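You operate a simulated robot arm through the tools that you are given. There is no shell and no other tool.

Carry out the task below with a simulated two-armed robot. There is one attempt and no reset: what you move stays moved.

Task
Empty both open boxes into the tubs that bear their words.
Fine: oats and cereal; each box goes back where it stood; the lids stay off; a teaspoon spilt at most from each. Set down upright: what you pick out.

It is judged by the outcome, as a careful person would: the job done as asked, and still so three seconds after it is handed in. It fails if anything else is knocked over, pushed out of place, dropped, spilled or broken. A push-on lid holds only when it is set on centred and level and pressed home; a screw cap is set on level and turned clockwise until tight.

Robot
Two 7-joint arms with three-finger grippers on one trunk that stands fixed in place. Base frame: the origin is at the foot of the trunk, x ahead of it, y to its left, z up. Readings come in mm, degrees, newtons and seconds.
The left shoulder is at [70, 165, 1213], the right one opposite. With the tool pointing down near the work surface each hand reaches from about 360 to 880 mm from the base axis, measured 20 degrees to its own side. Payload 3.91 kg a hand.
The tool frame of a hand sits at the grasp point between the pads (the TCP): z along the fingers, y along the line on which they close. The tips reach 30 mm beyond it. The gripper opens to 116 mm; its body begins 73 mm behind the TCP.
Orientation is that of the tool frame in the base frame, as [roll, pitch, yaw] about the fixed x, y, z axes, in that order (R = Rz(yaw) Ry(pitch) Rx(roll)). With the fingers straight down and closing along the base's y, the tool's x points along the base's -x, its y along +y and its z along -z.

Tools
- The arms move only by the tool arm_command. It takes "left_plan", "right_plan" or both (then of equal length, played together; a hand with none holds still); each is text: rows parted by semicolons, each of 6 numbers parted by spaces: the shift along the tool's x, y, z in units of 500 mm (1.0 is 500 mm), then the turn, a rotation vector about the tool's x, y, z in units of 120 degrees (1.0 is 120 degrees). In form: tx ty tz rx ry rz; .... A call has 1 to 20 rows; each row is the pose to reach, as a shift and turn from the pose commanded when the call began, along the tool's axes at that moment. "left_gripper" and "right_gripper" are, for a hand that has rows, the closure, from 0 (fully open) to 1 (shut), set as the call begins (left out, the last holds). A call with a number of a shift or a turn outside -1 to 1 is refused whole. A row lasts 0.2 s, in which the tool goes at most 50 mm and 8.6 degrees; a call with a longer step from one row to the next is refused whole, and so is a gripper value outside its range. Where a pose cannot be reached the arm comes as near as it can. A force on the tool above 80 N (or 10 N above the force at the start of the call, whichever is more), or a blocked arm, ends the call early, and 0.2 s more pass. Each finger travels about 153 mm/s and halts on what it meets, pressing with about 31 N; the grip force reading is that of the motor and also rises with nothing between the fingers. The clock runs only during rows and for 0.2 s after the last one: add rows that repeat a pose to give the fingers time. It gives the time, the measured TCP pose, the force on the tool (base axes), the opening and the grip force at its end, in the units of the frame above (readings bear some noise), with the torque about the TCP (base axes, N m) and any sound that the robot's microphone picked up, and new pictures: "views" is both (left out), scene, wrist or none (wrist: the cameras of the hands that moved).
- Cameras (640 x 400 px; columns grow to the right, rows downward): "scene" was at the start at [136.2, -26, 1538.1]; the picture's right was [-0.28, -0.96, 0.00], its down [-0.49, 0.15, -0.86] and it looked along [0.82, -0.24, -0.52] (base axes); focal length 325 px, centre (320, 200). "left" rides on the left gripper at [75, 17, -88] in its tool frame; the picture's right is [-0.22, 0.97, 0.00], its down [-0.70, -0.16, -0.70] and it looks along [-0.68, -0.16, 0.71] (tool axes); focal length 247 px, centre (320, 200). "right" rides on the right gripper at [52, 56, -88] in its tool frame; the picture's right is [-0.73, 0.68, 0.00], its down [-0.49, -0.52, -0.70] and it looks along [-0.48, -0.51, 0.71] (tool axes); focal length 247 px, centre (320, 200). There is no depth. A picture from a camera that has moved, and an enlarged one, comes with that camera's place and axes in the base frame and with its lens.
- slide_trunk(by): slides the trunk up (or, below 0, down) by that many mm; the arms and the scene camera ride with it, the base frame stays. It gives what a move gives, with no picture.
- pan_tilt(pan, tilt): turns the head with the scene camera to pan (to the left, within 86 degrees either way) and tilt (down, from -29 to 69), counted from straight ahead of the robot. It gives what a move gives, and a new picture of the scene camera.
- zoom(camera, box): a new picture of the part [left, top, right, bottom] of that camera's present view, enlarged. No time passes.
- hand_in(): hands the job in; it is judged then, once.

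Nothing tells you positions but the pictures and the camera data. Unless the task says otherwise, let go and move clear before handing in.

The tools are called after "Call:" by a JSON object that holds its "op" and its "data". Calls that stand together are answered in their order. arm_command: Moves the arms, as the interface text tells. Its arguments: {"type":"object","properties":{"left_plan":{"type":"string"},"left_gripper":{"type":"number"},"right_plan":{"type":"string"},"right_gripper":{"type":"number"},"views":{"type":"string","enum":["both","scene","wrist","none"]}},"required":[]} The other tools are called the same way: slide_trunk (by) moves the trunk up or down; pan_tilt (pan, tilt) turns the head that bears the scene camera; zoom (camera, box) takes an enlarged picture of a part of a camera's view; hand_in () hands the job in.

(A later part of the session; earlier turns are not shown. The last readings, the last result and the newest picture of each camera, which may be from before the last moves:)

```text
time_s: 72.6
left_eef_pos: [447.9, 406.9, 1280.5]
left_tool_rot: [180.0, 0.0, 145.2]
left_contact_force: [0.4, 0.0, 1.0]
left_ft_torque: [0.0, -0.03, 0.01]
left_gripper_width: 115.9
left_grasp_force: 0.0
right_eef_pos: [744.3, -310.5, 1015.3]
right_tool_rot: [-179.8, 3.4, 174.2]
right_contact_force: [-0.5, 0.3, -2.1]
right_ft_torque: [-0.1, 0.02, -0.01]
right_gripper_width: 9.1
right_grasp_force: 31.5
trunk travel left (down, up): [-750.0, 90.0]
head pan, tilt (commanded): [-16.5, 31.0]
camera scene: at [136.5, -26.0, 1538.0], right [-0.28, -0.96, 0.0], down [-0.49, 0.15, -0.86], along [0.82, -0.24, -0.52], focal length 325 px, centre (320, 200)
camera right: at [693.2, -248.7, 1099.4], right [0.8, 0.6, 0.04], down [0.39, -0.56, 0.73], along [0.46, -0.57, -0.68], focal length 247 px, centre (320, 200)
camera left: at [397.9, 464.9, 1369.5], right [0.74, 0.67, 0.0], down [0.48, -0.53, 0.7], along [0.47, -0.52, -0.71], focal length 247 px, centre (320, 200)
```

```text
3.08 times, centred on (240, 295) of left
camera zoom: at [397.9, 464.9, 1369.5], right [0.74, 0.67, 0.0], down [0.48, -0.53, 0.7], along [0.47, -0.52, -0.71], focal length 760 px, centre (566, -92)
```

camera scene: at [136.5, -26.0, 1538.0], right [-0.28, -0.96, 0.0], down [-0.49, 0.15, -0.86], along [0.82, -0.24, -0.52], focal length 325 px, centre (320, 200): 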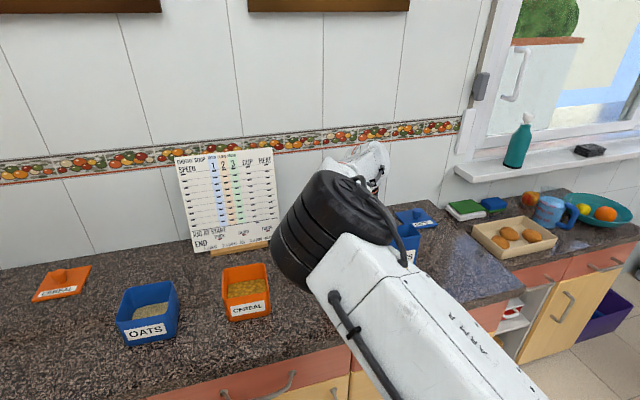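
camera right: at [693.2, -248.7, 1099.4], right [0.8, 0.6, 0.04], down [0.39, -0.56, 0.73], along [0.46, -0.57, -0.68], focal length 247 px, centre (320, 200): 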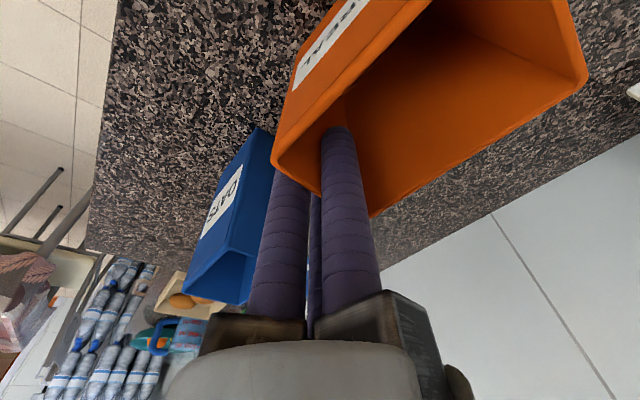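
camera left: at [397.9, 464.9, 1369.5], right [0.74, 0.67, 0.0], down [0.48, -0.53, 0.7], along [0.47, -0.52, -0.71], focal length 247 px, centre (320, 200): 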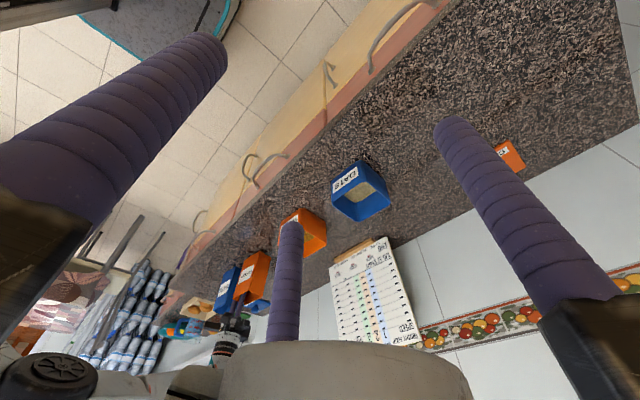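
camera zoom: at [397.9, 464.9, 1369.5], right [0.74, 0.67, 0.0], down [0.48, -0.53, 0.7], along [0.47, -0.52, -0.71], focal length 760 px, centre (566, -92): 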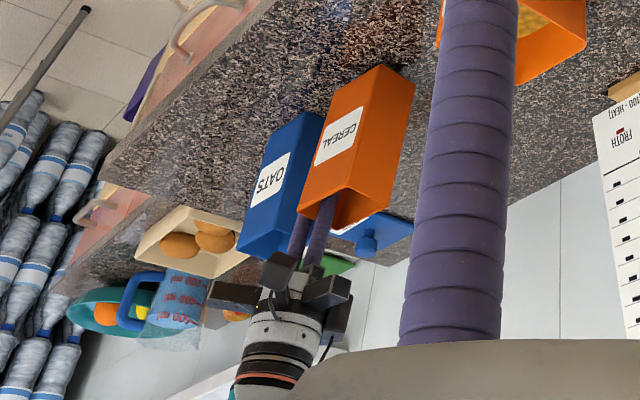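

Call:
{"op": "arm_command", "data": {"right_plan": "0.0005 0 0.01 0 0 0; 0.001 0 0.02 0 0 0; 0.0015 0 0.028 0 0 0; 0.0018 0 0.034 0 0 0; 0.0018 0 0.034 0 0 0", "views": "none"}}

Call:
{"op": "zoom", "data": {"camera": "left", "box": [210, 230, 280, 310]}}

```text
time_s: 73.8
left_eef_pos: [448.7, 406.3, 1281.1]
left_tool_rot: [-180.0, 0.0, 145.2]
left_contact_force: [0.4, 0.5, -0.5]
left_ft_torque: [0.0, 0.0, 0.0]
left_gripper_width: 116.0
left_grasp_force: 0.0
right_eef_pos: [742.4, -312.5, 999.1]
right_tool_rot: [-179.8, 3.6, 174.0]
right_contact_force: [0.6, -4.2, 8.2]
right_ft_torque: [0.36, 0.04, -0.02]
right_gripper_width: 9.6
right_grasp_force: 30.5
trunk travel left (down, up): [-750.0, 90.0]
head pan, tilt (commanded): [-16.5, 31.0]
```

```text
5.00 times, centred on (245, 270) of left
camera zoom: at [396.9, 464.8, 1370.1], right [0.74, 0.67, 0.0], down [0.48, -0.53, 0.7], along [0.47, -0.52, -0.71], focal length 1235 px, centre (695, -150)
```

zoom: 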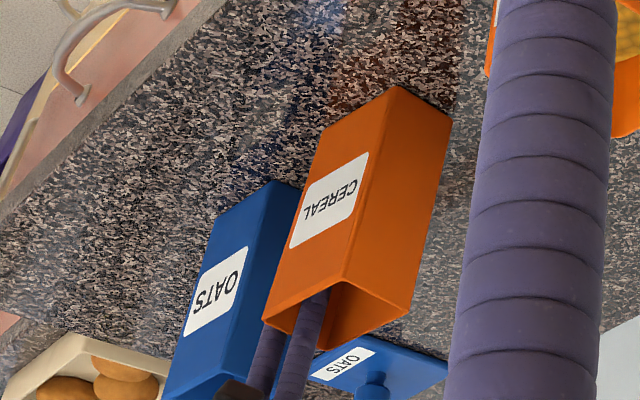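

The box is on the counter (8 N upward). I'll ease off 2 mm and open the fingers gently.

Call:
{"op": "arm_command", "data": {"right_plan": "0 0 -0.002 0 0 0; 0 0 -0.004 0 0 0; 0 0 -0.004 0 0 0", "views": "none"}}

Call:
{"op": "arm_command", "data": {"right_plan": "0 0 0 0 0 0; 0 0 0 0 0 0", "right_gripper": 0.89, "views": "none"}}

Call:
{"op": "arm_command", "data": {"right_plan": "0 0 0 0 0 0; 0 0 0 0 0 0", "right_gripper": 0.75, "views": "wrist"}}

Call:
{"op": "zoom", "data": {"camera": "left", "box": [210, 230, 280, 310]}}

```text
time_s: 74.6
left_eef_pos: [448.4, 407.0, 1280.6]
left_tool_rot: [180.0, 0.0, 145.2]
left_contact_force: [0.2, 0.2, -0.4]
left_ft_torque: [-0.03, -0.02, 0.0]
left_gripper_width: 115.7
left_grasp_force: 0.1
right_eef_pos: [743.5, -312.1, 1001.0]
right_tool_rot: [-179.8, 3.5, 174.2]
right_contact_force: [0.0, -0.9, -0.2]
right_ft_torque: [0.01, 0.04, 0.03]
right_gripper_width: 9.4
right_grasp_force: 30.9
trunk travel left (down, up): [-750.0, 90.0]
head pan, tilt (commanded): [-16.5, 31.0]
```

```text
time_s: 75.2
left_eef_pos: [449.1, 407.9, 1280.9]
left_tool_rot: [-180.0, 0.0, 145.3]
left_contact_force: [0.2, 0.6, 0.3]
left_ft_torque: [0.05, 0.0, -0.04]
left_gripper_width: 115.9
left_grasp_force: 0.1
right_eef_pos: [743.7, -311.8, 1000.7]
right_tool_rot: [-179.8, 3.5, 174.2]
right_contact_force: [0.6, -0.9, -0.1]
right_ft_torque: [0.02, -0.01, 0.0]
right_gripper_width: 13.0
right_grasp_force: 0.1
trunk travel left (down, up): [-750.0, 90.0]
head pan, tilt (commanded): [-16.5, 31.0]
```

```text
time_s: 75.8
left_eef_pos: [449.4, 408.2, 1280.6]
left_tool_rot: [-180.0, 0.0, 145.2]
left_contact_force: [0.1, 0.2, -1.2]
left_ft_torque: [0.02, 0.0, 0.0]
left_gripper_width: 115.8
left_grasp_force: 0.0
right_eef_pos: [743.2, -312.0, 1000.6]
right_tool_rot: [-179.7, 3.5, 174.1]
right_contact_force: [0.8, 0.5, -0.2]
right_ft_torque: [0.01, -0.05, -0.01]
right_gripper_width: 29.0
right_grasp_force: 0.1
trunk travel left (down, up): [-750.0, 90.0]
head pan, tilt (commanded): [-16.5, 31.0]
camera right: at [691.9, -248.9, 1085.2], right [0.8, 0.6, 0.04], down [0.39, -0.56, 0.73], along [0.46, -0.57, -0.68], focal length 247 px, centre (320, 200)
```

right: 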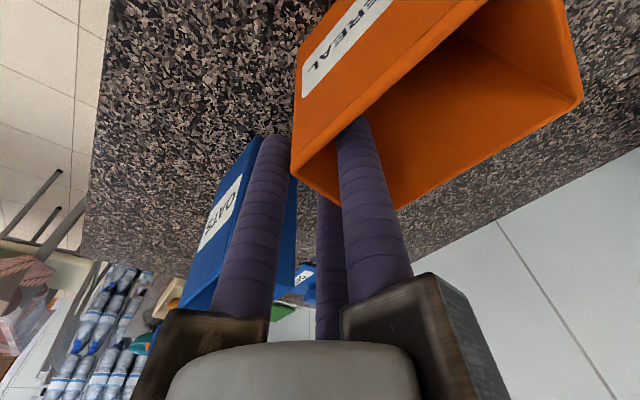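

```text
5.00 times, centred on (245, 270) of left
camera zoom: at [397.6, 465.1, 1369.6], right [0.74, 0.67, 0.0], down [0.48, -0.53, 0.7], along [0.47, -0.52, -0.71], focal length 1235 px, centre (695, -150)
```

zoom: 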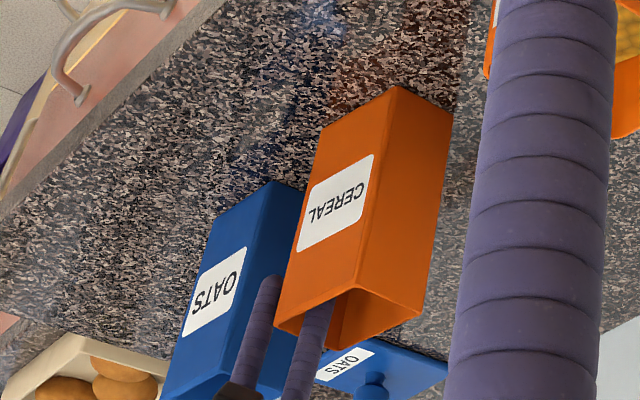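

The box stands upright and free. I withdraw straight up and then move the hand back to its home area, so the scene camera can check the box's position.

Call:
{"op": "arm_command", "data": {"right_plan": "0 0 -0.03 0 0 0; 0 0 -0.07 0 0 0; 0 0 -0.12 0 0 0; 0 0 -0.18 0 0 0; 0 0 -0.25 0 0 0; 0 0 -0.33 0 0 0; 0 0 -0.41 0 0 0; 0 0 -0.48 0 0 0", "views": "none"}}

Call:
{"op": "arm_command", "data": {"right_plan": "0.05 -0.04 -0.02 0 0.01 0; 0.1 -0.08 -0.03 0 0.02 0; 0.15 -0.12 -0.04 0 0.03 0; 0.2 -0.16 -0.05 0 0.03 0; 0.25 -0.2 -0.06 0 0.03 0; 0.3 -0.24 -0.07 0 0.03 0; 0.35 -0.28 -0.08 0 0.03 0; 0.4 -0.3 -0.08 0 0.03 0; 0.44 -0.32 -0.08 0 0.03 0; 0.44 -0.32 -0.08 0 0.03 0", "views": "both"}}

```text
time_s: 77.6
left_eef_pos: [449.2, 408.6, 1281.4]
left_tool_rot: [-180.0, 0.0, 145.2]
left_contact_force: [-0.6, -0.5, -0.1]
left_ft_torque: [-0.01, 0.01, 0.0]
left_gripper_width: 116.0
left_grasp_force: 0.0
right_eef_pos: [729.4, -308.3, 1240.3]
right_tool_rot: [-179.6, 3.6, 174.2]
right_contact_force: [-0.4, -0.1, 0.6]
right_ft_torque: [-0.01, 0.02, 0.02]
right_gripper_width: 28.8
right_grasp_force: 0.1
trunk travel left (down, up): [-750.0, 90.0]
head pan, tilt (commanded): [-16.5, 31.0]
```

```text
time_s: 79.8
left_eef_pos: [449.2, 408.5, 1281.0]
left_tool_rot: [180.0, -0.1, 145.2]
left_contact_force: [0.3, -0.5, -0.1]
left_ft_torque: [0.01, 0.0, -0.02]
left_gripper_width: 115.8
left_grasp_force: 0.1
right_eef_pos: [502.1, -490.5, 1241.5]
right_tool_rot: [179.4, -0.9, 172.6]
right_contact_force: [0.4, -0.2, -0.4]
right_ft_torque: [-0.03, 0.01, 0.03]
right_gripper_width: 29.0
right_grasp_force: 0.0
right hand out of reach, approached as far as the arm can: row 3, 4, 5, 6, 7, 8, 9, 10
trunk travel left (down, up): [-750.0, 90.0]
head pan, tilt (commanded): [-16.5, 31.0]
camera scene: at [136.7, -25.7, 1538.0], right [-0.28, -0.96, 0.0], down [-0.49, 0.15, -0.86], along [0.82, -0.24, -0.52], focal length 325 px, centre (320, 200)
camera right: at [458.8, -428.5, 1331.2], right [0.81, 0.58, 0.0], down [0.42, -0.59, 0.69], along [0.4, -0.56, -0.73], focal length 247 px, centre (320, 200)
```

scene: 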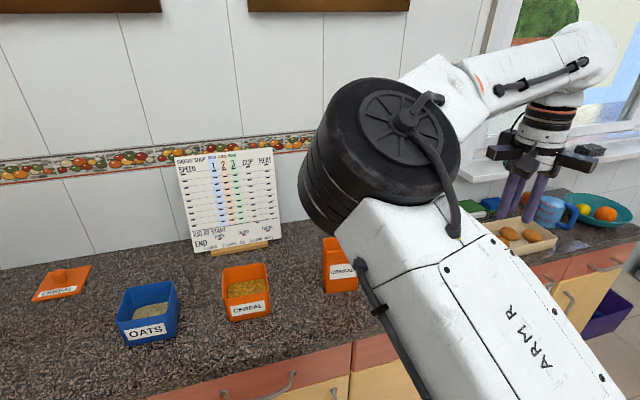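
right: 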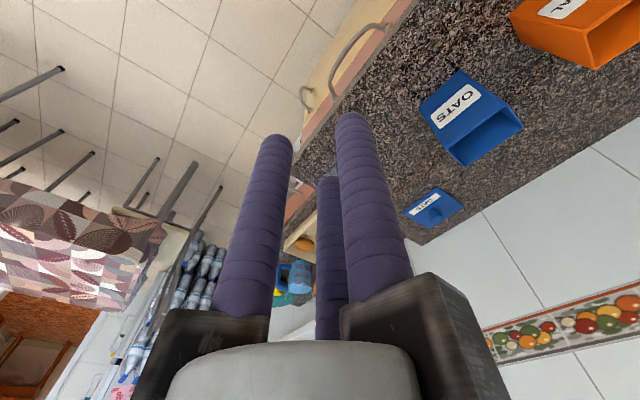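

The cereal box is back on its spot (I'll check it precisely once the elbow is out of the camera's way). To unfold the elbow I'll roll the empty right hand sideways high in free air, which should push the elbow back out to the right.

Call:
{"op": "arm_command", "data": {"right_plan": "-0.0306 0.0685 -0.0236 0 0 0; -0.0612 0.137 -0.0472 0 0 0; -0.0918 0.2056 -0.0708 0 0 0; -0.1224 0.2741 -0.0944 0 0 0; -0.153 0.3426 -0.118 0 0 0; -0.153 0.3426 -0.118 -0.0625 0 0; -0.153 0.3426 -0.118 -0.125 0 0; -0.153 0.3426 -0.118 -0.1875 0 0; -0.153 0.3426 -0.118 -0.25 0 0; -0.153 0.3426 -0.118 -0.3125 0 0; -0.153 0.3426 -0.118 -0.375 0 0; -0.153 0.3426 -0.118 -0.4375 0 0; -0.153 0.3426 -0.118 -0.5 0 0; -0.153 0.3426 -0.118 -0.5625 0 0; -0.153 0.3426 -0.118 -0.625 0 0; -0.153 0.3426 -0.118 -0.6875 0 0; -0.153 0.3426 -0.118 -0.75 0 0; -0.153 0.3426 -0.118 -0.75 0 0", "views": "both"}}

```text
time_s: 83.6
left_eef_pos: [449.8, 407.5, 1280.6]
left_tool_rot: [-179.9, 0.0, 145.2]
left_contact_force: [0.0, -0.1, -0.9]
left_ft_torque: [-0.01, -0.01, 0.0]
left_gripper_width: 116.1
left_grasp_force: 0.0
right_eef_pos: [601.6, -313.5, 1309.6]
right_tool_rot: [90.2, -0.1, 174.0]
right_contact_force: [0.0, 0.2, 0.3]
right_ft_torque: [0.02, -0.01, -0.01]
right_gripper_width: 29.2
right_grasp_force: 0.0
right hand out of reach, approached as far as the arm can: row 1, 2, 3, 4, 5, 6, 7, 8, 9, 10, 11, 12, 13
trunk travel left (down, up): [-750.0, 90.0]
head pan, tilt (commanded): [-16.5, 31.0]
camera scene: at [136.1, -25.2, 1538.1], right [-0.28, -0.96, 0.0], down [-0.49, 0.15, -0.86], along [0.82, -0.24, -0.52], focal length 325 px, centre (320, 200)
camera right: at [540.0, -394.4, 1366.4], right [0.73, -0.07, 0.68], down [0.41, -0.75, -0.52], along [0.55, 0.66, -0.52], focal length 247 px, centre (320, 200)
```

scene: 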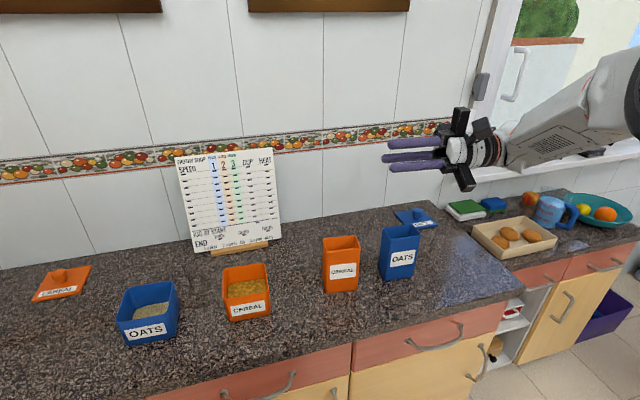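
right: 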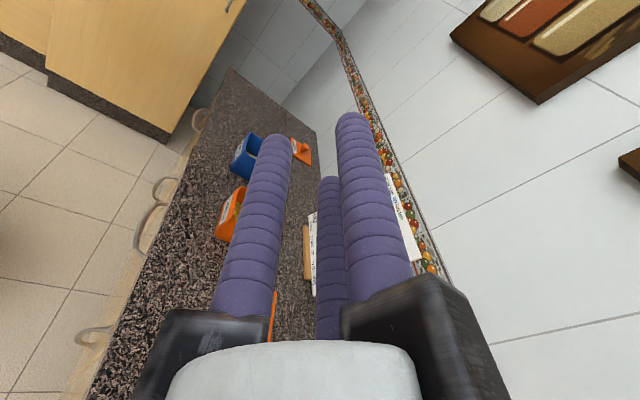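

The elbow is back out and the scene view is clear. Let me compare the cereal box with its original place using the same zoom as before I touched it, and check the counter for spills.

Call:
{"op": "zoom", "data": {"camera": "scene", "box": [310, 215, 430, 305]}}

Call:
{"op": "zoom", "data": {"camera": "scene", "box": [200, 240, 300, 340]}}

```text
4.44 times, centred on (370, 260) of scene
camera zoom: at [136.1, -25.2, 1538.1], right [-0.28, -0.96, 0.0], down [-0.49, 0.15, -0.86], along [0.82, -0.24, -0.52], focal length 1444 px, centre (98, -67)
```

zoom: 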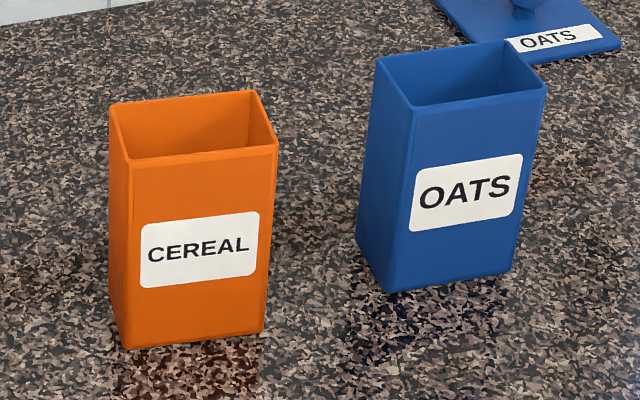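

```text
4.00 times, centred on (250, 290) of scene
camera zoom: at [136.1, -25.2, 1538.1], right [-0.28, -0.96, 0.0], down [-0.49, 0.15, -0.86], along [0.82, -0.24, -0.52], focal length 1300 px, centre (600, -160)
```

zoom: 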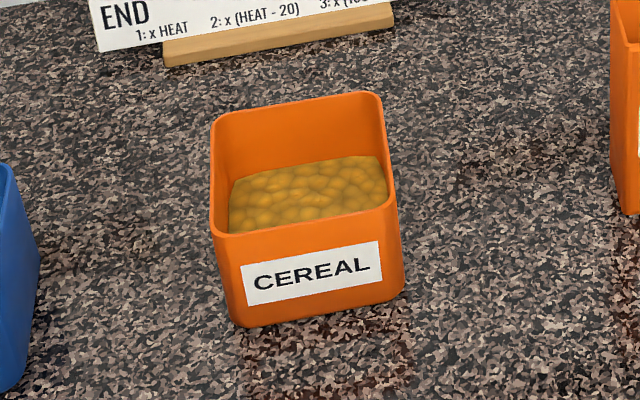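

No spill is visible and the cereal box is back within about 10 mm. Before picking up the oats box, I'll rehearse its pour path with the empty hand, pointing more to the left this time, since the oats tub is further over. First I level the hand.

Call:
{"op": "arm_command", "data": {"right_plan": "0 0 0 0.0625 0 0; 0 0 0 0.125 0 0; 0 0 0 0.1875 0 0; 0 0 0 0.25 0 0; 0 0 0 0.3125 0 0; 0 0 0 0.375 0 0; 0 0 0 0.4375 0 0; 0 0 0 0.5 0 0; 0 0 0 0.5625 0 0; 0 0 0 0.625 0 0; 0 0 0 0.6875 0 0; 0 0 0 0.75 0 0; 0 0 0 0.75 0 0", "views": "scene"}}

```text
time_s: 86.4
left_eef_pos: [450.8, 412.3, 1280.0]
left_tool_rot: [-179.8, 0.1, 145.3]
left_contact_force: [-1.3, 0.5, -0.1]
left_ft_torque: [-0.07, -0.03, 0.01]
left_gripper_width: 115.9
left_grasp_force: 0.1
right_eef_pos: [662.7, -355.8, 1287.5]
right_tool_rot: [-179.4, -0.1, 174.4]
right_contact_force: [0.7, -0.1, 0.7]
right_ft_torque: [-0.04, 0.01, 0.02]
right_gripper_width: 29.2
right_grasp_force: 0.0
right hand out of reach, approached as far as the arm can: row 4, 5, 6, 7, 8, 9, 10, 11, 12, 13
trunk travel left (down, up): [-750.0, 90.0]
head pan, tilt (commanded): [-16.5, 31.0]
camera scene: at [137.0, -21.3, 1538.1], right [-0.28, -0.96, 0.0], down [-0.49, 0.14, -0.86], along [0.82, -0.24, -0.52], focal length 325 px, centre (320, 200)
```

scene: 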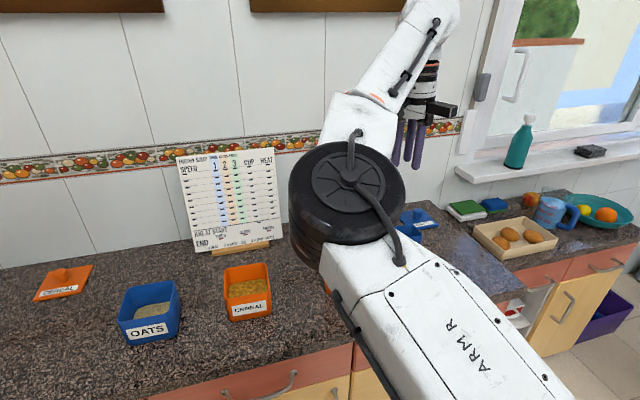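

Levelling brought the elbow inward again, so I'll retrace, with the empty hand, the exact loop that led into this posture, in reverse (tilt forward near the tub, then untilt heading straight ahead). First I go back to the heading it had.

Call:
{"op": "arm_command", "data": {"right_plan": "-0.0081 0.0214 0.0129 0 0 -0.0667; -0.0162 0.0429 0.0259 0 0 -0.1333; -0.0242 0.0643 0.0388 0 0 -0.2; -0.0323 0.0857 0.0517 0 0 -0.2667; -0.0404 0.1071 0.0647 0 0 -0.3333; -0.0485 0.1286 0.0776 0 0 -0.4; -0.0566 0.15 0.0905 0 0 -0.4667; -0.0646 0.1714 0.1035 0 0 -0.5333; -0.0727 0.1928 0.1164 0 0 -0.6; -0.0808 0.2143 0.1293 0 0 -0.6667; -0.0889 0.2357 0.1423 0 0 -0.7333; -0.097 0.2571 0.1552 0 0 -0.8; -0.105 0.2785 0.1681 0 0 -0.8667; -0.1131 0.3 0.1811 0 0 -0.9333; -0.1212 0.3214 0.194 0 0 -1.0; -0.1212 0.3214 0.194 0 0 -1.0", "right_gripper": 0.8, "views": "scene"}}

```text
time_s: 89.8
left_eef_pos: [448.7, 407.6, 1282.6]
left_tool_rot: [180.0, 0.1, 145.2]
left_contact_force: [-0.1, 1.0, -0.8]
left_ft_torque: [-0.05, 0.0, 0.0]
left_gripper_width: 116.1
left_grasp_force: 0.0
right_eef_pos: [757.5, -201.1, 1227.3]
right_tool_rot: [179.8, -0.4, -65.9]
right_contact_force: [0.2, -0.3, -0.5]
right_ft_torque: [0.03, -0.02, 0.01]
right_gripper_width: 23.2
right_grasp_force: 0.1
right hand out of reach, approached as far as the arm can: row 2, 3, 4, 5, 6, 7, 8, 9, 10, 11, 12, 13, 14, 15, 16
trunk travel left (down, up): [-750.0, 90.0]
head pan, tilt (commanded): [-16.5, 31.0]
camera scene: at [134.5, -25.5, 1538.4], right [-0.28, -0.96, 0.0], down [-0.49, 0.15, -0.86], along [0.82, -0.24, -0.51], focal length 325 px, centre (320, 200)
```

scene: 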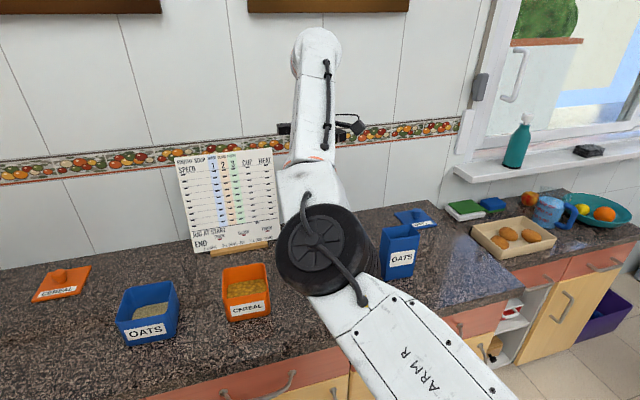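

Call:
{"op": "arm_command", "data": {"right_plan": "-0.0085 -0.0005 0.0238 0.065 0 0; -0.0171 -0.0011 0.0476 0.13 0 0; -0.0256 -0.0016 0.0714 0.195 0 0; -0.0341 -0.0021 0.0952 0.26 0 0; -0.0427 -0.0027 0.119 0.325 0 0; -0.0512 -0.0032 0.1428 0.39 0 0; -0.0597 -0.0037 0.1666 0.455 0 0; -0.0682 -0.0042 0.1904 0.52 0 0; -0.0768 -0.0048 0.2142 0.585 0 0; -0.0853 -0.0053 0.238 0.65 0 0; -0.0853 -0.0053 0.238 0.65 0 0", "views": "scene"}}

```text
time_s: 92.4
left_eef_pos: [449.0, 407.9, 1281.4]
left_tool_rot: [-179.9, 0.1, 145.2]
left_contact_force: [0.0, -1.0, 0.2]
left_ft_torque: [-0.01, -0.01, 0.01]
left_gripper_width: 116.0
left_grasp_force: 0.1
right_eef_pos: [775.1, -287.8, 1119.1]
right_tool_rot: [-102.0, -3.8, -69.1]
right_contact_force: [-0.3, 0.6, 0.4]
right_ft_torque: [0.0, -0.04, 0.02]
right_gripper_width: 23.1
right_grasp_force: 0.0
right hand out of reach, approached as far as the arm can: row 1, 2, 3, 4, 5, 6, 7, 8, 9, 10, 11
trunk travel left (down, up): [-750.0, 90.0]
head pan, tilt (commanded): [-16.5, 31.0]
stopped in row 11 (right hand): the arm was blocked; the commanded pose is now the measured one
camera scene: at [136.1, -26.2, 1538.1], right [-0.28, -0.96, 0.0], down [-0.49, 0.15, -0.86], along [0.82, -0.24, -0.52], focal length 325 px, centre (320, 200)
```

scene: 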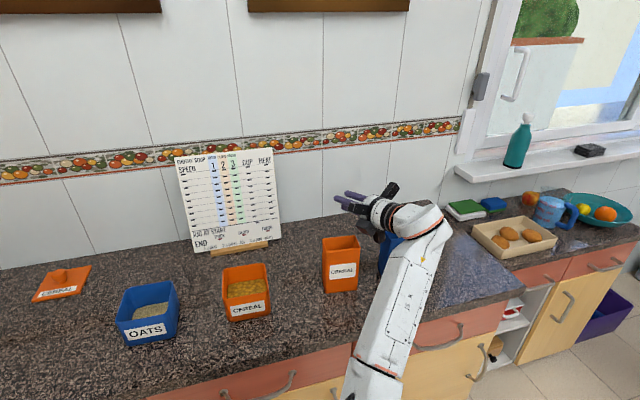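

The arm has swung to a low-elbow posture; the boxes are untouched. I'll raise and retract the empty hand away from the boxes and then turn the fingers to the left, which earlier put the elbow out to the right.

Call:
{"op": "arm_command", "data": {"right_plan": "-0.0071 -0.0442 -0.069 0 0 0; -0.0141 -0.0884 -0.138 0 0 0; -0.0212 -0.1327 -0.207 0 0 0; -0.0282 -0.1769 -0.2759 0 0 0; -0.0353 -0.2211 -0.3449 0 0 0; -0.0423 -0.2653 -0.4139 0 0 0; -0.0423 -0.2653 -0.4139 0.0042 -0.0623 -0.0132; -0.0423 -0.2653 -0.4139 0.0084 -0.1247 -0.0264; -0.0423 -0.2653 -0.4139 0.0127 -0.187 -0.0397; -0.0423 -0.2653 -0.4139 0.0169 -0.2493 -0.0529; -0.0423 -0.2653 -0.4139 0.0211 -0.3117 -0.0661; -0.0423 -0.2653 -0.4139 0.0253 -0.374 -0.0793; -0.0423 -0.2653 -0.4139 0.0296 -0.4363 -0.0926; -0.0423 -0.2653 -0.4139 0.0338 -0.4987 -0.1058; -0.0423 -0.2653 -0.4139 0.038 -0.561 -0.119; -0.0423 -0.2653 -0.4139 0.038 -0.561 -0.119", "views": "scene"}}

```text
time_s: 95.8
left_eef_pos: [449.3, 408.3, 1280.7]
left_tool_rot: [-180.0, 0.0, 145.2]
left_contact_force: [-1.1, 0.3, -0.8]
left_ft_torque: [0.0, 0.04, 0.03]
left_gripper_width: 115.9
left_grasp_force: 0.1
right_eef_pos: [519.6, -330.6, 1253.8]
right_tool_rot: [-94.5, -4.6, -6.4]
right_contact_force: [0.4, 0.2, -0.4]
right_ft_torque: [0.01, -0.03, 0.01]
right_gripper_width: 23.1
right_grasp_force: 0.1
right hand out of reach, approached as far as the arm can: row 12, 13, 14, 15, 16
trunk travel left (down, up): [-750.0, 90.0]
head pan, tilt (commanded): [-16.5, 31.0]
camera scene: at [136.1, -25.9, 1538.1], right [-0.28, -0.96, 0.0], down [-0.49, 0.15, -0.86], along [0.82, -0.24, -0.52], focal length 325 px, centre (320, 200)
```

scene: 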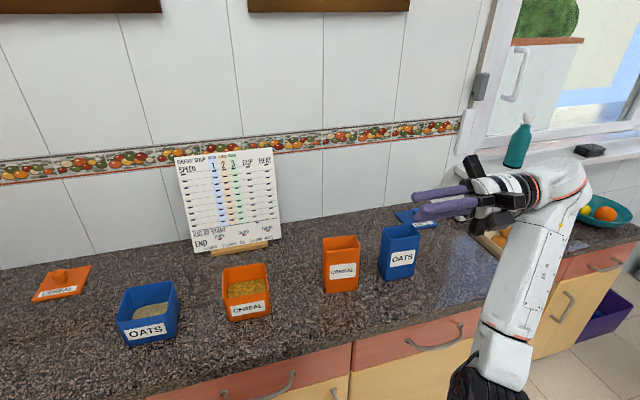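

The elbow is now low and the wrist near its bending limit. I'll bring the hand back to pointing straight down, further out to the right, and see which posture results.

Call:
{"op": "arm_command", "data": {"right_plan": "0 0 0 -0.065 0 0; 0 0 0 -0.13 0 0; 0 0 0 -0.195 0 0; 0 0 0 -0.26 0 0; 0 0 0 -0.325 0 0; 0 0 0 -0.39 0 0; 0 0 0 -0.455 0 0; 0 0 0 -0.52 0 0; 0 0 0 -0.585 0 0; 0 0 0 -0.65 0 0; 0 0 0 -0.71 0 0; 0 0 0 -0.71 0 0", "views": "scene"}}

```text
time_s: 98.4
left_eef_pos: [447.5, 406.8, 1281.4]
left_tool_rot: [179.9, 0.0, 145.2]
left_contact_force: [-0.1, -0.7, -0.8]
left_ft_torque: [0.03, -0.03, 0.0]
left_gripper_width: 115.9
left_grasp_force: 0.0
right_eef_pos: [520.4, -332.1, 1253.6]
right_tool_rot: [-179.7, -4.6, -6.5]
right_contact_force: [-0.6, -0.3, 0.0]
right_ft_torque: [0.04, -0.02, -0.01]
right_gripper_width: 23.3
right_grasp_force: 0.2
right hand out of reach, approached as far as the arm can: row 1, 2, 3, 4
trunk travel left (down, up): [-750.0, 90.0]
head pan, tilt (commanded): [-16.5, 31.0]
camera scene: at [135.4, -27.8, 1538.1], right [-0.28, -0.96, 0.0], down [-0.49, 0.15, -0.86], along [0.82, -0.24, -0.52], focal length 325 px, centre (320, 200)
```

scene: 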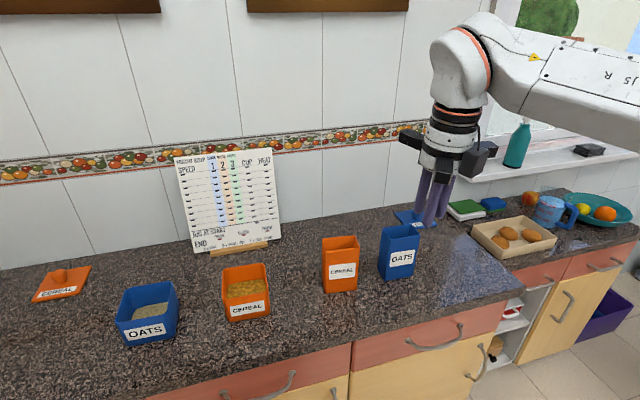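

That worked: the hand points straight down with the elbow out to the right again. Now I turn the wrist back to its original heading.

Call:
{"op": "arm_command", "data": {"right_plan": "0 0 0 0 0 0.0667; 0 0 0 0 0 0.1333; 0 0 0 0 0 0.2; 0 0 0 0 0 0.2667; 0 0 0 0 0 0.3333; 0 0 0 0 0 0.4; 0 0 0 0 0 0.4667; 0 0 0 0 0 0.5333; 0 0 0 0 0 0.6; 0 0 0 0 0 0.6667; 0 0 0 0 0 0.7333; 0 0 0 0 0 0.8; 0 0 0 0 0 0.8667; 0 0 0 0 0 0.9333; 0 0 0 0 0 1.0", "views": "none"}}

Call:
{"op": "arm_command", "data": {"right_plan": "0 0 0 0 0 0.0667; 0 0 0 0 0 0.1333; 0 0 0 0 0 0.2; 0 0 0 0 0 0.2667; 0 0 0 0 0 0.3333; 0 0 0 0 0 0.4; 0 0 0 0 0 0.4667; 0 0 0 0 0 0.4667", "views": "both"}}

```text
time_s: 101.6
left_eef_pos: [449.2, 407.1, 1281.5]
left_tool_rot: [-180.0, 0.0, 145.2]
left_contact_force: [-0.3, 0.0, 0.9]
left_ft_torque: [-0.05, 0.0, 0.0]
left_gripper_width: 115.9
left_grasp_force: 0.1
right_eef_pos: [521.2, -330.4, 1254.6]
right_tool_rot: [-176.1, 2.7, -126.6]
right_contact_force: [-0.2, 0.6, 0.6]
right_ft_torque: [0.03, 0.0, 0.02]
right_gripper_width: 23.2
right_grasp_force: 0.0
trunk travel left (down, up): [-750.0, 90.0]
head pan, tilt (commanded): [-16.5, 31.0]
```

```text
time_s: 103.4
left_eef_pos: [449.2, 408.5, 1281.1]
left_tool_rot: [179.9, -0.1, 145.1]
left_contact_force: [-0.1, 0.1, 0.2]
left_ft_torque: [-0.03, -0.01, 0.01]
left_gripper_width: 116.0
left_grasp_force: 0.0
right_eef_pos: [521.1, -330.4, 1255.3]
right_tool_rot: [180.0, 4.7, 177.4]
right_contact_force: [0.9, -0.2, 0.3]
right_ft_torque: [-0.01, 0.03, -0.03]
right_gripper_width: 23.1
right_grasp_force: 0.1
trunk travel left (down, up): [-750.0, 90.0]
head pan, tilt (commanded): [-16.5, 31.0]
camera scene: at [136.0, -25.9, 1538.1], right [-0.28, -0.96, 0.0], down [-0.49, 0.15, -0.86], along [0.82, -0.24, -0.52], focal length 325 px, centre (320, 200)
camera right: at [464.9, -271.4, 1338.4], right [0.76, 0.65, 0.06], down [0.4, -0.54, 0.74], along [0.51, -0.54, -0.67], focal length 247 px, centre (320, 200)
```

scene: 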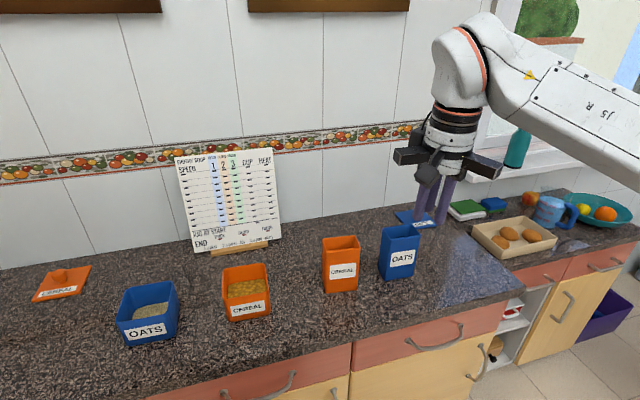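
right: 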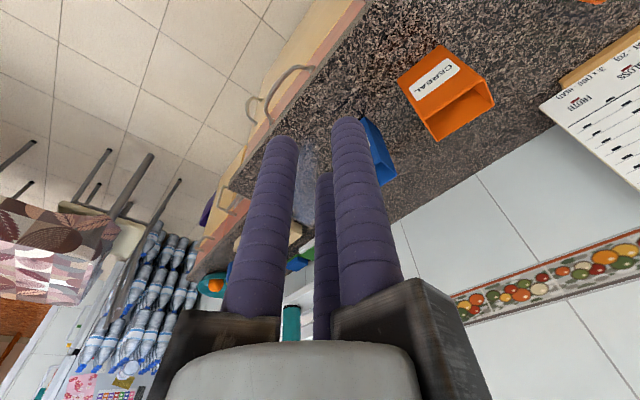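

The right arm is back in good shape. Since the oats tub lies on the left, pouring there is a job for the left arm (the mirror of my first, trouble-free rehearsal). I'll dry-run the left arm's pour path with its empty hand before relying on it.

Call:
{"op": "arm_command", "data": {"left_plan": "-0.0486 -0.0023 0.0102 0 0 -0.0625; -0.0971 -0.0046 0.0203 0 0 -0.125; -0.1457 -0.0069 0.0305 0 0 -0.1875; -0.1942 -0.0092 0.0407 0 0 -0.25; -0.2428 -0.0115 0.0508 0 0 -0.3125; -0.2913 -0.0139 0.061 0 0 -0.375; -0.3399 -0.0162 0.0712 0 0 -0.4375; -0.3884 -0.0185 0.0813 0 0 -0.5; -0.437 -0.0208 0.0915 0 0 -0.5625; -0.4855 -0.0231 0.1017 0 0 -0.625; -0.5341 -0.0254 0.1118 0 0 -0.6875; -0.5826 -0.0277 0.122 0 0 -0.75; -0.5826 -0.0277 0.122 0 0 -0.75", "left_gripper": 0.8, "views": "scene"}}

```text
time_s: 106.2
left_eef_pos: [679.3, 229.8, 1221.0]
left_tool_rot: [-180.0, 0.0, -124.8]
left_contact_force: [0.0, 0.2, -0.4]
left_ft_torque: [0.01, -0.04, -0.02]
left_gripper_width: 23.2
left_grasp_force: 0.0
right_eef_pos: [520.6, -331.5, 1255.3]
right_tool_rot: [180.0, 4.7, 177.5]
right_contact_force: [0.6, -0.2, -0.8]
right_ft_torque: [-0.01, 0.0, -0.01]
right_gripper_width: 23.1
right_grasp_force: 0.1
trunk travel left (down, up): [-750.0, 90.0]
head pan, tilt (commanded): [-16.5, 31.0]
camera scene: at [135.4, -25.5, 1538.2], right [-0.28, -0.96, 0.0], down [-0.49, 0.15, -0.86], along [0.82, -0.24, -0.52], focal length 325 px, centre (320, 200)
```

scene: 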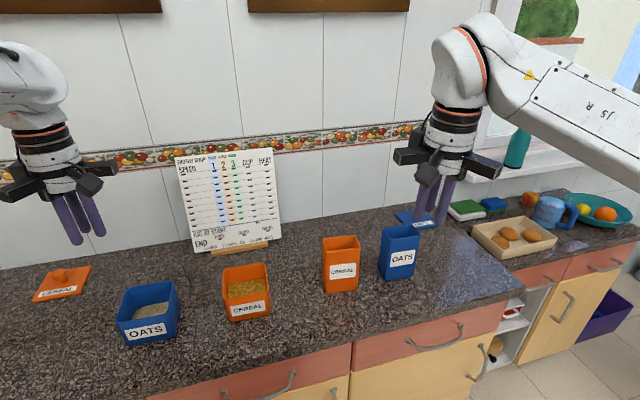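

Call:
{"op": "arm_command", "data": {"left_plan": "-0.0069 -0.0242 0.0222 0.0625 0 0; -0.0137 -0.0484 0.0444 0.125 0 0; -0.0206 -0.0727 0.0666 0.1875 0 0; -0.0274 -0.0969 0.0888 0.25 0 0; -0.0343 -0.1211 0.111 0.3125 0 0; -0.0411 -0.1453 0.1332 0.375 0 0; -0.048 -0.1695 0.1554 0.4375 0 0; -0.0548 -0.1938 0.1776 0.5 0 0; -0.0617 -0.218 0.1998 0.5625 0 0; -0.0685 -0.2422 0.222 0.625 0 0; -0.0685 -0.2255 0.2273 0.6719 0 0; -0.0685 -0.2088 0.2325 0.7188 0 0; -0.0686 -0.1921 0.2378 0.7656 0 0; -0.0686 -0.1754 0.243 0.8125 0 0; -0.0686 -0.1587 0.2483 0.8594 0 0; -0.0686 -0.142 0.2535 0.9063 0 0; -0.0687 -0.1253 0.2588 0.9531 0 0; -0.0687 -0.1086 0.264 1.0 0 0; -0.0687 -0.1086 0.264 1.0 0 0", "views": "scene"}}

```text
time_s: 110.2
left_eef_pos: [743.5, 227.6, 1088.7]
left_tool_rot: [-60.0, 0.1, -124.8]
left_contact_force: [-0.3, -0.4, 0.9]
left_ft_torque: [-0.03, 0.02, 0.02]
left_gripper_width: 23.3
left_grasp_force: 0.0
left hand out of reach, approached as far as the arm can: row 16
right_eef_pos: [521.6, -330.2, 1254.8]
right_tool_rot: [180.0, 4.7, 177.4]
right_contact_force: [0.1, -0.1, -0.3]
right_ft_torque: [0.0, 0.0, 0.01]
right_gripper_width: 23.0
right_grasp_force: 0.0
trunk travel left (down, up): [-750.0, 90.0]
head pan, tilt (commanded): [-16.5, 31.0]
camera scene: at [135.7, -26.3, 1538.2], right [-0.28, -0.96, 0.0], down [-0.49, 0.15, -0.86], along [0.82, -0.24, -0.52], focal length 325 px, centre (320, 200)
```

scene: 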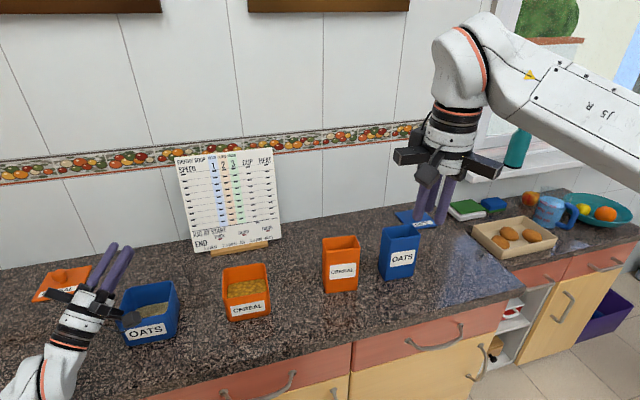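

The left arm reaches the full pour pose cleanly. I'll try a bit beyond (132°) and then the return path, to make sure it also untilts without trouble.

Call:
{"op": "arm_command", "data": {"left_plan": "0 0 0 0.05 0 0; 0 0 0 0.1 0 0; 0 0 0 0.05 0 0; 0 0 0 0 0 0; 0.0002 0.0051 0.0228 -0.0625 0 0; 0.0003 0.0101 0.0455 -0.125 0 0; 0.0005 0.0152 0.0683 -0.1875 0 0; 0.0007 0.0203 0.0911 -0.25 0 0; 0.0008 0.0253 0.1138 -0.3125 0 0; 0.001 0.0304 0.1366 -0.375 0 0; 0.0086 -0.0042 0.1255 -0.4444 0 0; 0.0162 -0.0389 0.1144 -0.5139 0 0; 0.0239 -0.0735 0.1033 -0.5833 0 0; 0.0315 -0.1081 0.0922 -0.6528 0 0; 0.0391 -0.1428 0.0812 -0.7222 0 0; 0.0467 -0.1774 0.0701 -0.7917 0 0; 0.0544 -0.212 0.059 -0.8611 0 0; 0.062 -0.2467 0.0479 -0.9306 0 0; 0.0696 -0.2813 0.0368 -1.0 0 0; 0.0696 -0.2813 0.0368 -1.0 0 0", "views": "scene"}}

```text
time_s: 114.4
left_eef_pos: [679.0, 231.5, 1221.0]
left_tool_rot: [-180.0, 0.2, -124.9]
left_contact_force: [0.4, -0.8, 0.4]
left_ft_torque: [0.03, 0.01, 0.0]
left_gripper_width: 23.1
left_grasp_force: 0.0
right_eef_pos: [520.4, -331.0, 1255.5]
right_tool_rot: [-180.0, 4.7, 177.4]
right_contact_force: [-0.4, 0.1, -0.1]
right_ft_torque: [0.0, -0.02, 0.01]
right_gripper_width: 23.4
right_grasp_force: 0.1
trunk travel left (down, up): [-750.0, 90.0]
head pan, tilt (commanded): [-16.5, 31.0]
camera scene: at [134.2, -26.4, 1538.3], right [-0.28, -0.96, 0.0], down [-0.49, 0.15, -0.86], along [0.82, -0.24, -0.51], focal length 325 px, centre (320, 200)
```

scene: 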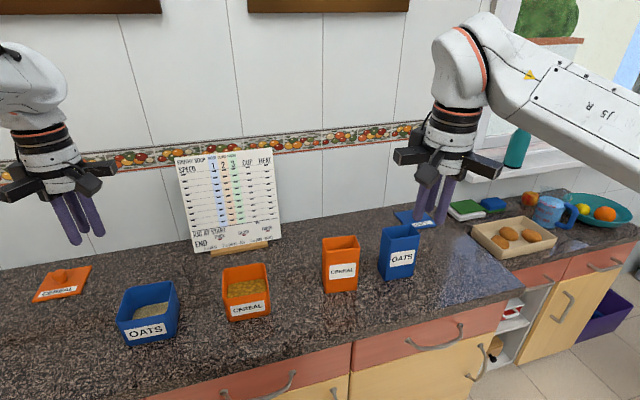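

The left arm's rehearsal went perfectly both ways. So: the right arm will carry the oats box to an open spot in the middle, the left arm will pour it, and the right arm will put it back. Now moving the right hand above the oats box's right wall.

Call:
{"op": "arm_command", "data": {"right_plan": "-0.0555 -0.0351 0.0359 0 0.0049 0.0013; -0.1111 -0.0703 0.0719 0 0.0098 0.0025; -0.1666 -0.1054 0.1078 0 0.0146 0.0038; -0.2221 -0.1406 0.1437 0 0.0195 0.005; -0.2776 -0.1757 0.1796 0 0.0244 0.0063; -0.3332 -0.2108 0.2156 0 0.0293 0.0075; -0.3887 -0.246 0.2515 0 0.0341 0.0088; -0.4442 -0.2811 0.2874 0 0.039 0.01; -0.4442 -0.2811 0.2874 0 0.039 0.01", "right_gripper": 0.6, "views": "both"}}

Call:
{"op": "zoom", "data": {"camera": "right", "box": [240, 0, 480, 150]}}

Call:
{"op": "zoom", "data": {"camera": "scene", "box": [310, 200, 450, 300]}}

```text
time_s: 116.4
left_eef_pos: [681.7, 230.7, 1220.9]
left_tool_rot: [-179.9, 0.0, -124.8]
left_contact_force: [0.4, -1.0, 0.6]
left_ft_torque: [-0.03, -0.04, 0.01]
left_gripper_width: 22.9
left_grasp_force: 0.1
right_eef_pos: [746.0, -482.0, 1130.4]
right_tool_rot: [179.9, 0.0, 176.3]
right_contact_force: [-0.6, 0.0, 0.2]
right_ft_torque: [-0.03, -0.04, 0.01]
right_gripper_width: 46.5
right_grasp_force: 0.1
trunk travel left (down, up): [-750.0, 90.0]
head pan, tilt (commanded): [-16.5, 31.0]
camera scene: at [135.1, -26.4, 1538.2], right [-0.28, -0.96, 0.0], down [-0.49, 0.15, -0.86], along [0.82, -0.24, -0.52], focal length 325 px, centre (320, 200)
camera right: at [698.0, -421.6, 1218.8], right [0.77, 0.63, 0.0], down [0.45, -0.55, 0.7], along [0.44, -0.54, -0.71], focal length 247 px, centre (320, 200)
```

scene: 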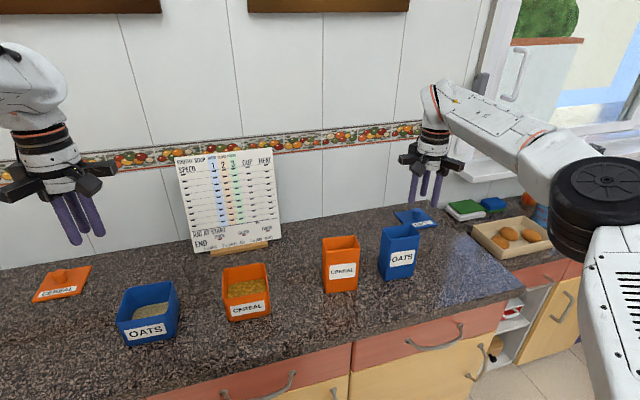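
right: 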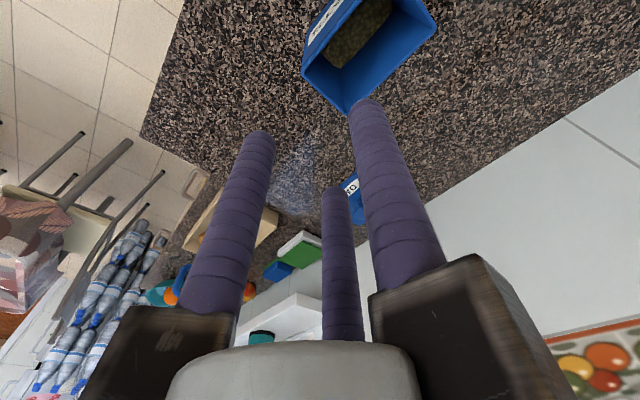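

```text
2.67 times, centred on (360, 75) of right
camera zoom: at [698.0, -421.6, 1218.8], right [0.77, 0.63, 0.0], down [0.45, -0.55, 0.7], along [0.44, -0.54, -0.71], focal length 659 px, centre (213, 533)
```

zoom: 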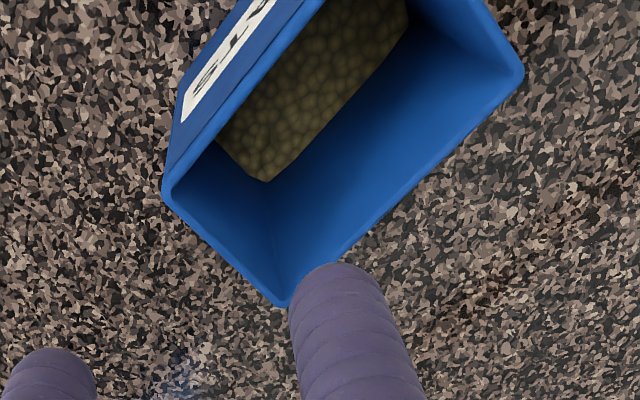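

```text
4.00 times, centred on (380, 250) of scene
camera zoom: at [135.1, -26.4, 1538.2], right [-0.28, -0.96, 0.0], down [-0.49, 0.15, -0.86], along [0.82, -0.24, -0.52], focal length 1300 px, centre (80, 0)
```

zoom: 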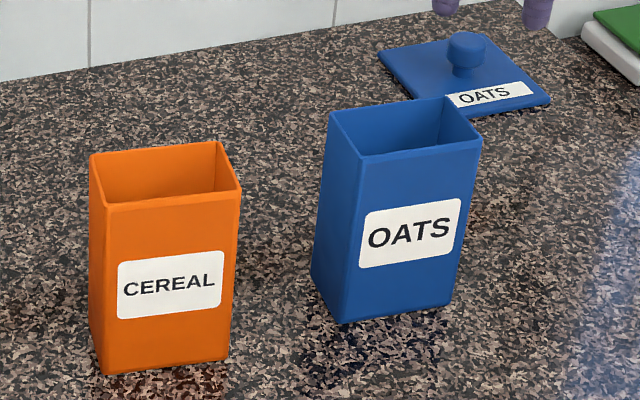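

The oats box is the same size; its right wall is centred near (752, −481). I'll shift 6 mm forward and descend around that wall.

Call:
{"op": "arm_command", "data": {"right_plan": "-0.0112 0.0005 0.05 0 0 0; -0.0112 0.0005 0.1 0 0 0; -0.0112 0.0005 0.15 0 0 0; -0.0112 0.0005 0.19 0 0 0; -0.0112 0.0005 0.23 0 0 0; -0.0112 0.0005 0.255 0 0 0; -0.0112 0.0005 0.268 0 0 0; -0.0112 0.0005 0.268 0 0 0", "views": "none"}}

Call:
{"op": "arm_command", "data": {"right_plan": "0 0 0 0 0 0; 0 0 0 0 0 0", "right_gripper": 0.82, "views": "wrist"}}

Call:
{"op": "zoom", "data": {"camera": "right", "box": [200, 0, 480, 220]}}

Call:
{"op": "zoom", "data": {"camera": "scene", "box": [340, 190, 450, 290]}}

```text
time_s: 118.2
left_eef_pos: [680.7, 231.5, 1219.9]
left_tool_rot: [-180.0, 0.0, -124.7]
left_contact_force: [0.5, 0.5, -0.3]
left_ft_torque: [0.01, 0.02, -0.02]
left_gripper_width: 23.1
left_grasp_force: 0.1
right_eef_pos: [749.1, -479.1, 1003.8]
right_tool_rot: [-180.0, 0.1, 176.3]
right_contact_force: [0.3, 0.4, -0.3]
right_ft_torque: [-0.03, 0.01, 0.01]
right_gripper_width: 46.3
right_grasp_force: 0.0
right hand out of reach, approached as far as the arm can: row 6, 7, 8
trunk travel left (down, up): [-750.0, 90.0]
head pan, tilt (commanded): [-16.5, 31.0]
```

```text
time_s: 118.8
left_eef_pos: [680.9, 229.9, 1219.4]
left_tool_rot: [180.0, 0.0, -124.7]
left_contact_force: [-0.1, -0.1, -0.2]
left_ft_torque: [0.0, 0.04, -0.01]
left_gripper_width: 23.1
left_grasp_force: 0.0
right_eef_pos: [749.6, -478.3, 1004.3]
right_tool_rot: [180.0, 0.1, 176.3]
right_contact_force: [-0.5, -0.2, 0.4]
right_ft_torque: [-0.01, 0.0, -0.01]
right_gripper_width: 21.0
right_grasp_force: 0.1
trunk travel left (down, up): [-750.0, 90.0]
head pan, tilt (commanded): [-16.5, 31.0]
camera right: at [700.1, -418.0, 1092.5], right [0.77, 0.63, 0.0], down [0.45, -0.55, 0.7], along [0.44, -0.54, -0.71], focal length 247 px, centre (320, 200)
```

right: 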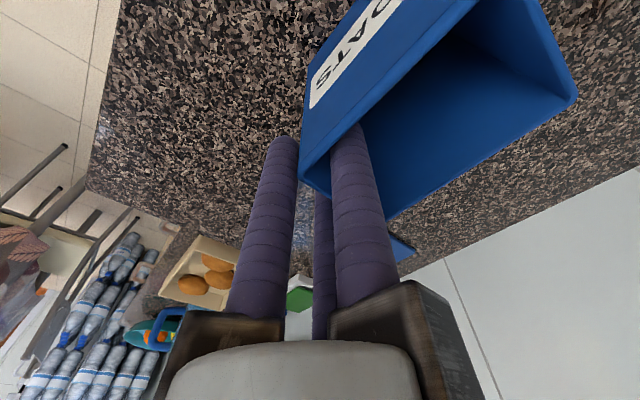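

```text
1.82 times, centred on (340, 110) of right
camera zoom: at [700.1, -418.0, 1092.5], right [0.77, 0.63, 0.0], down [0.45, -0.55, 0.7], along [0.44, -0.54, -0.71], focal length 449 px, centre (284, 364)
```

zoom: 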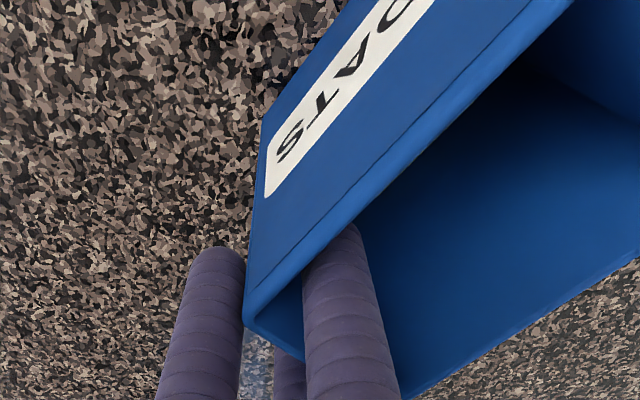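

```text
4.00 times, centred on (395, 240) of scene
camera zoom: at [136.3, -26.1, 1538.1], right [-0.28, -0.96, 0.0], down [-0.49, 0.15, -0.86], along [0.82, -0.24, -0.52], focal length 1300 px, centre (20, 40)
```

zoom: 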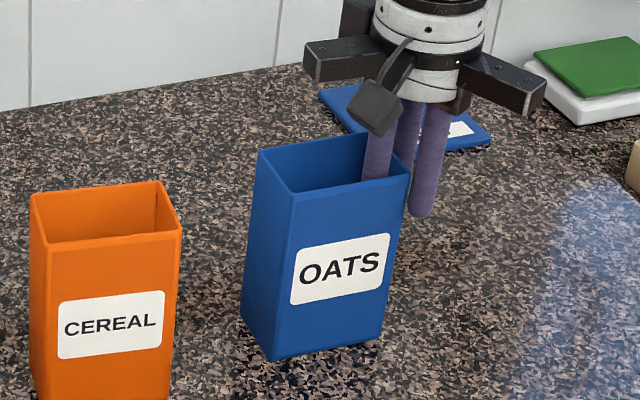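

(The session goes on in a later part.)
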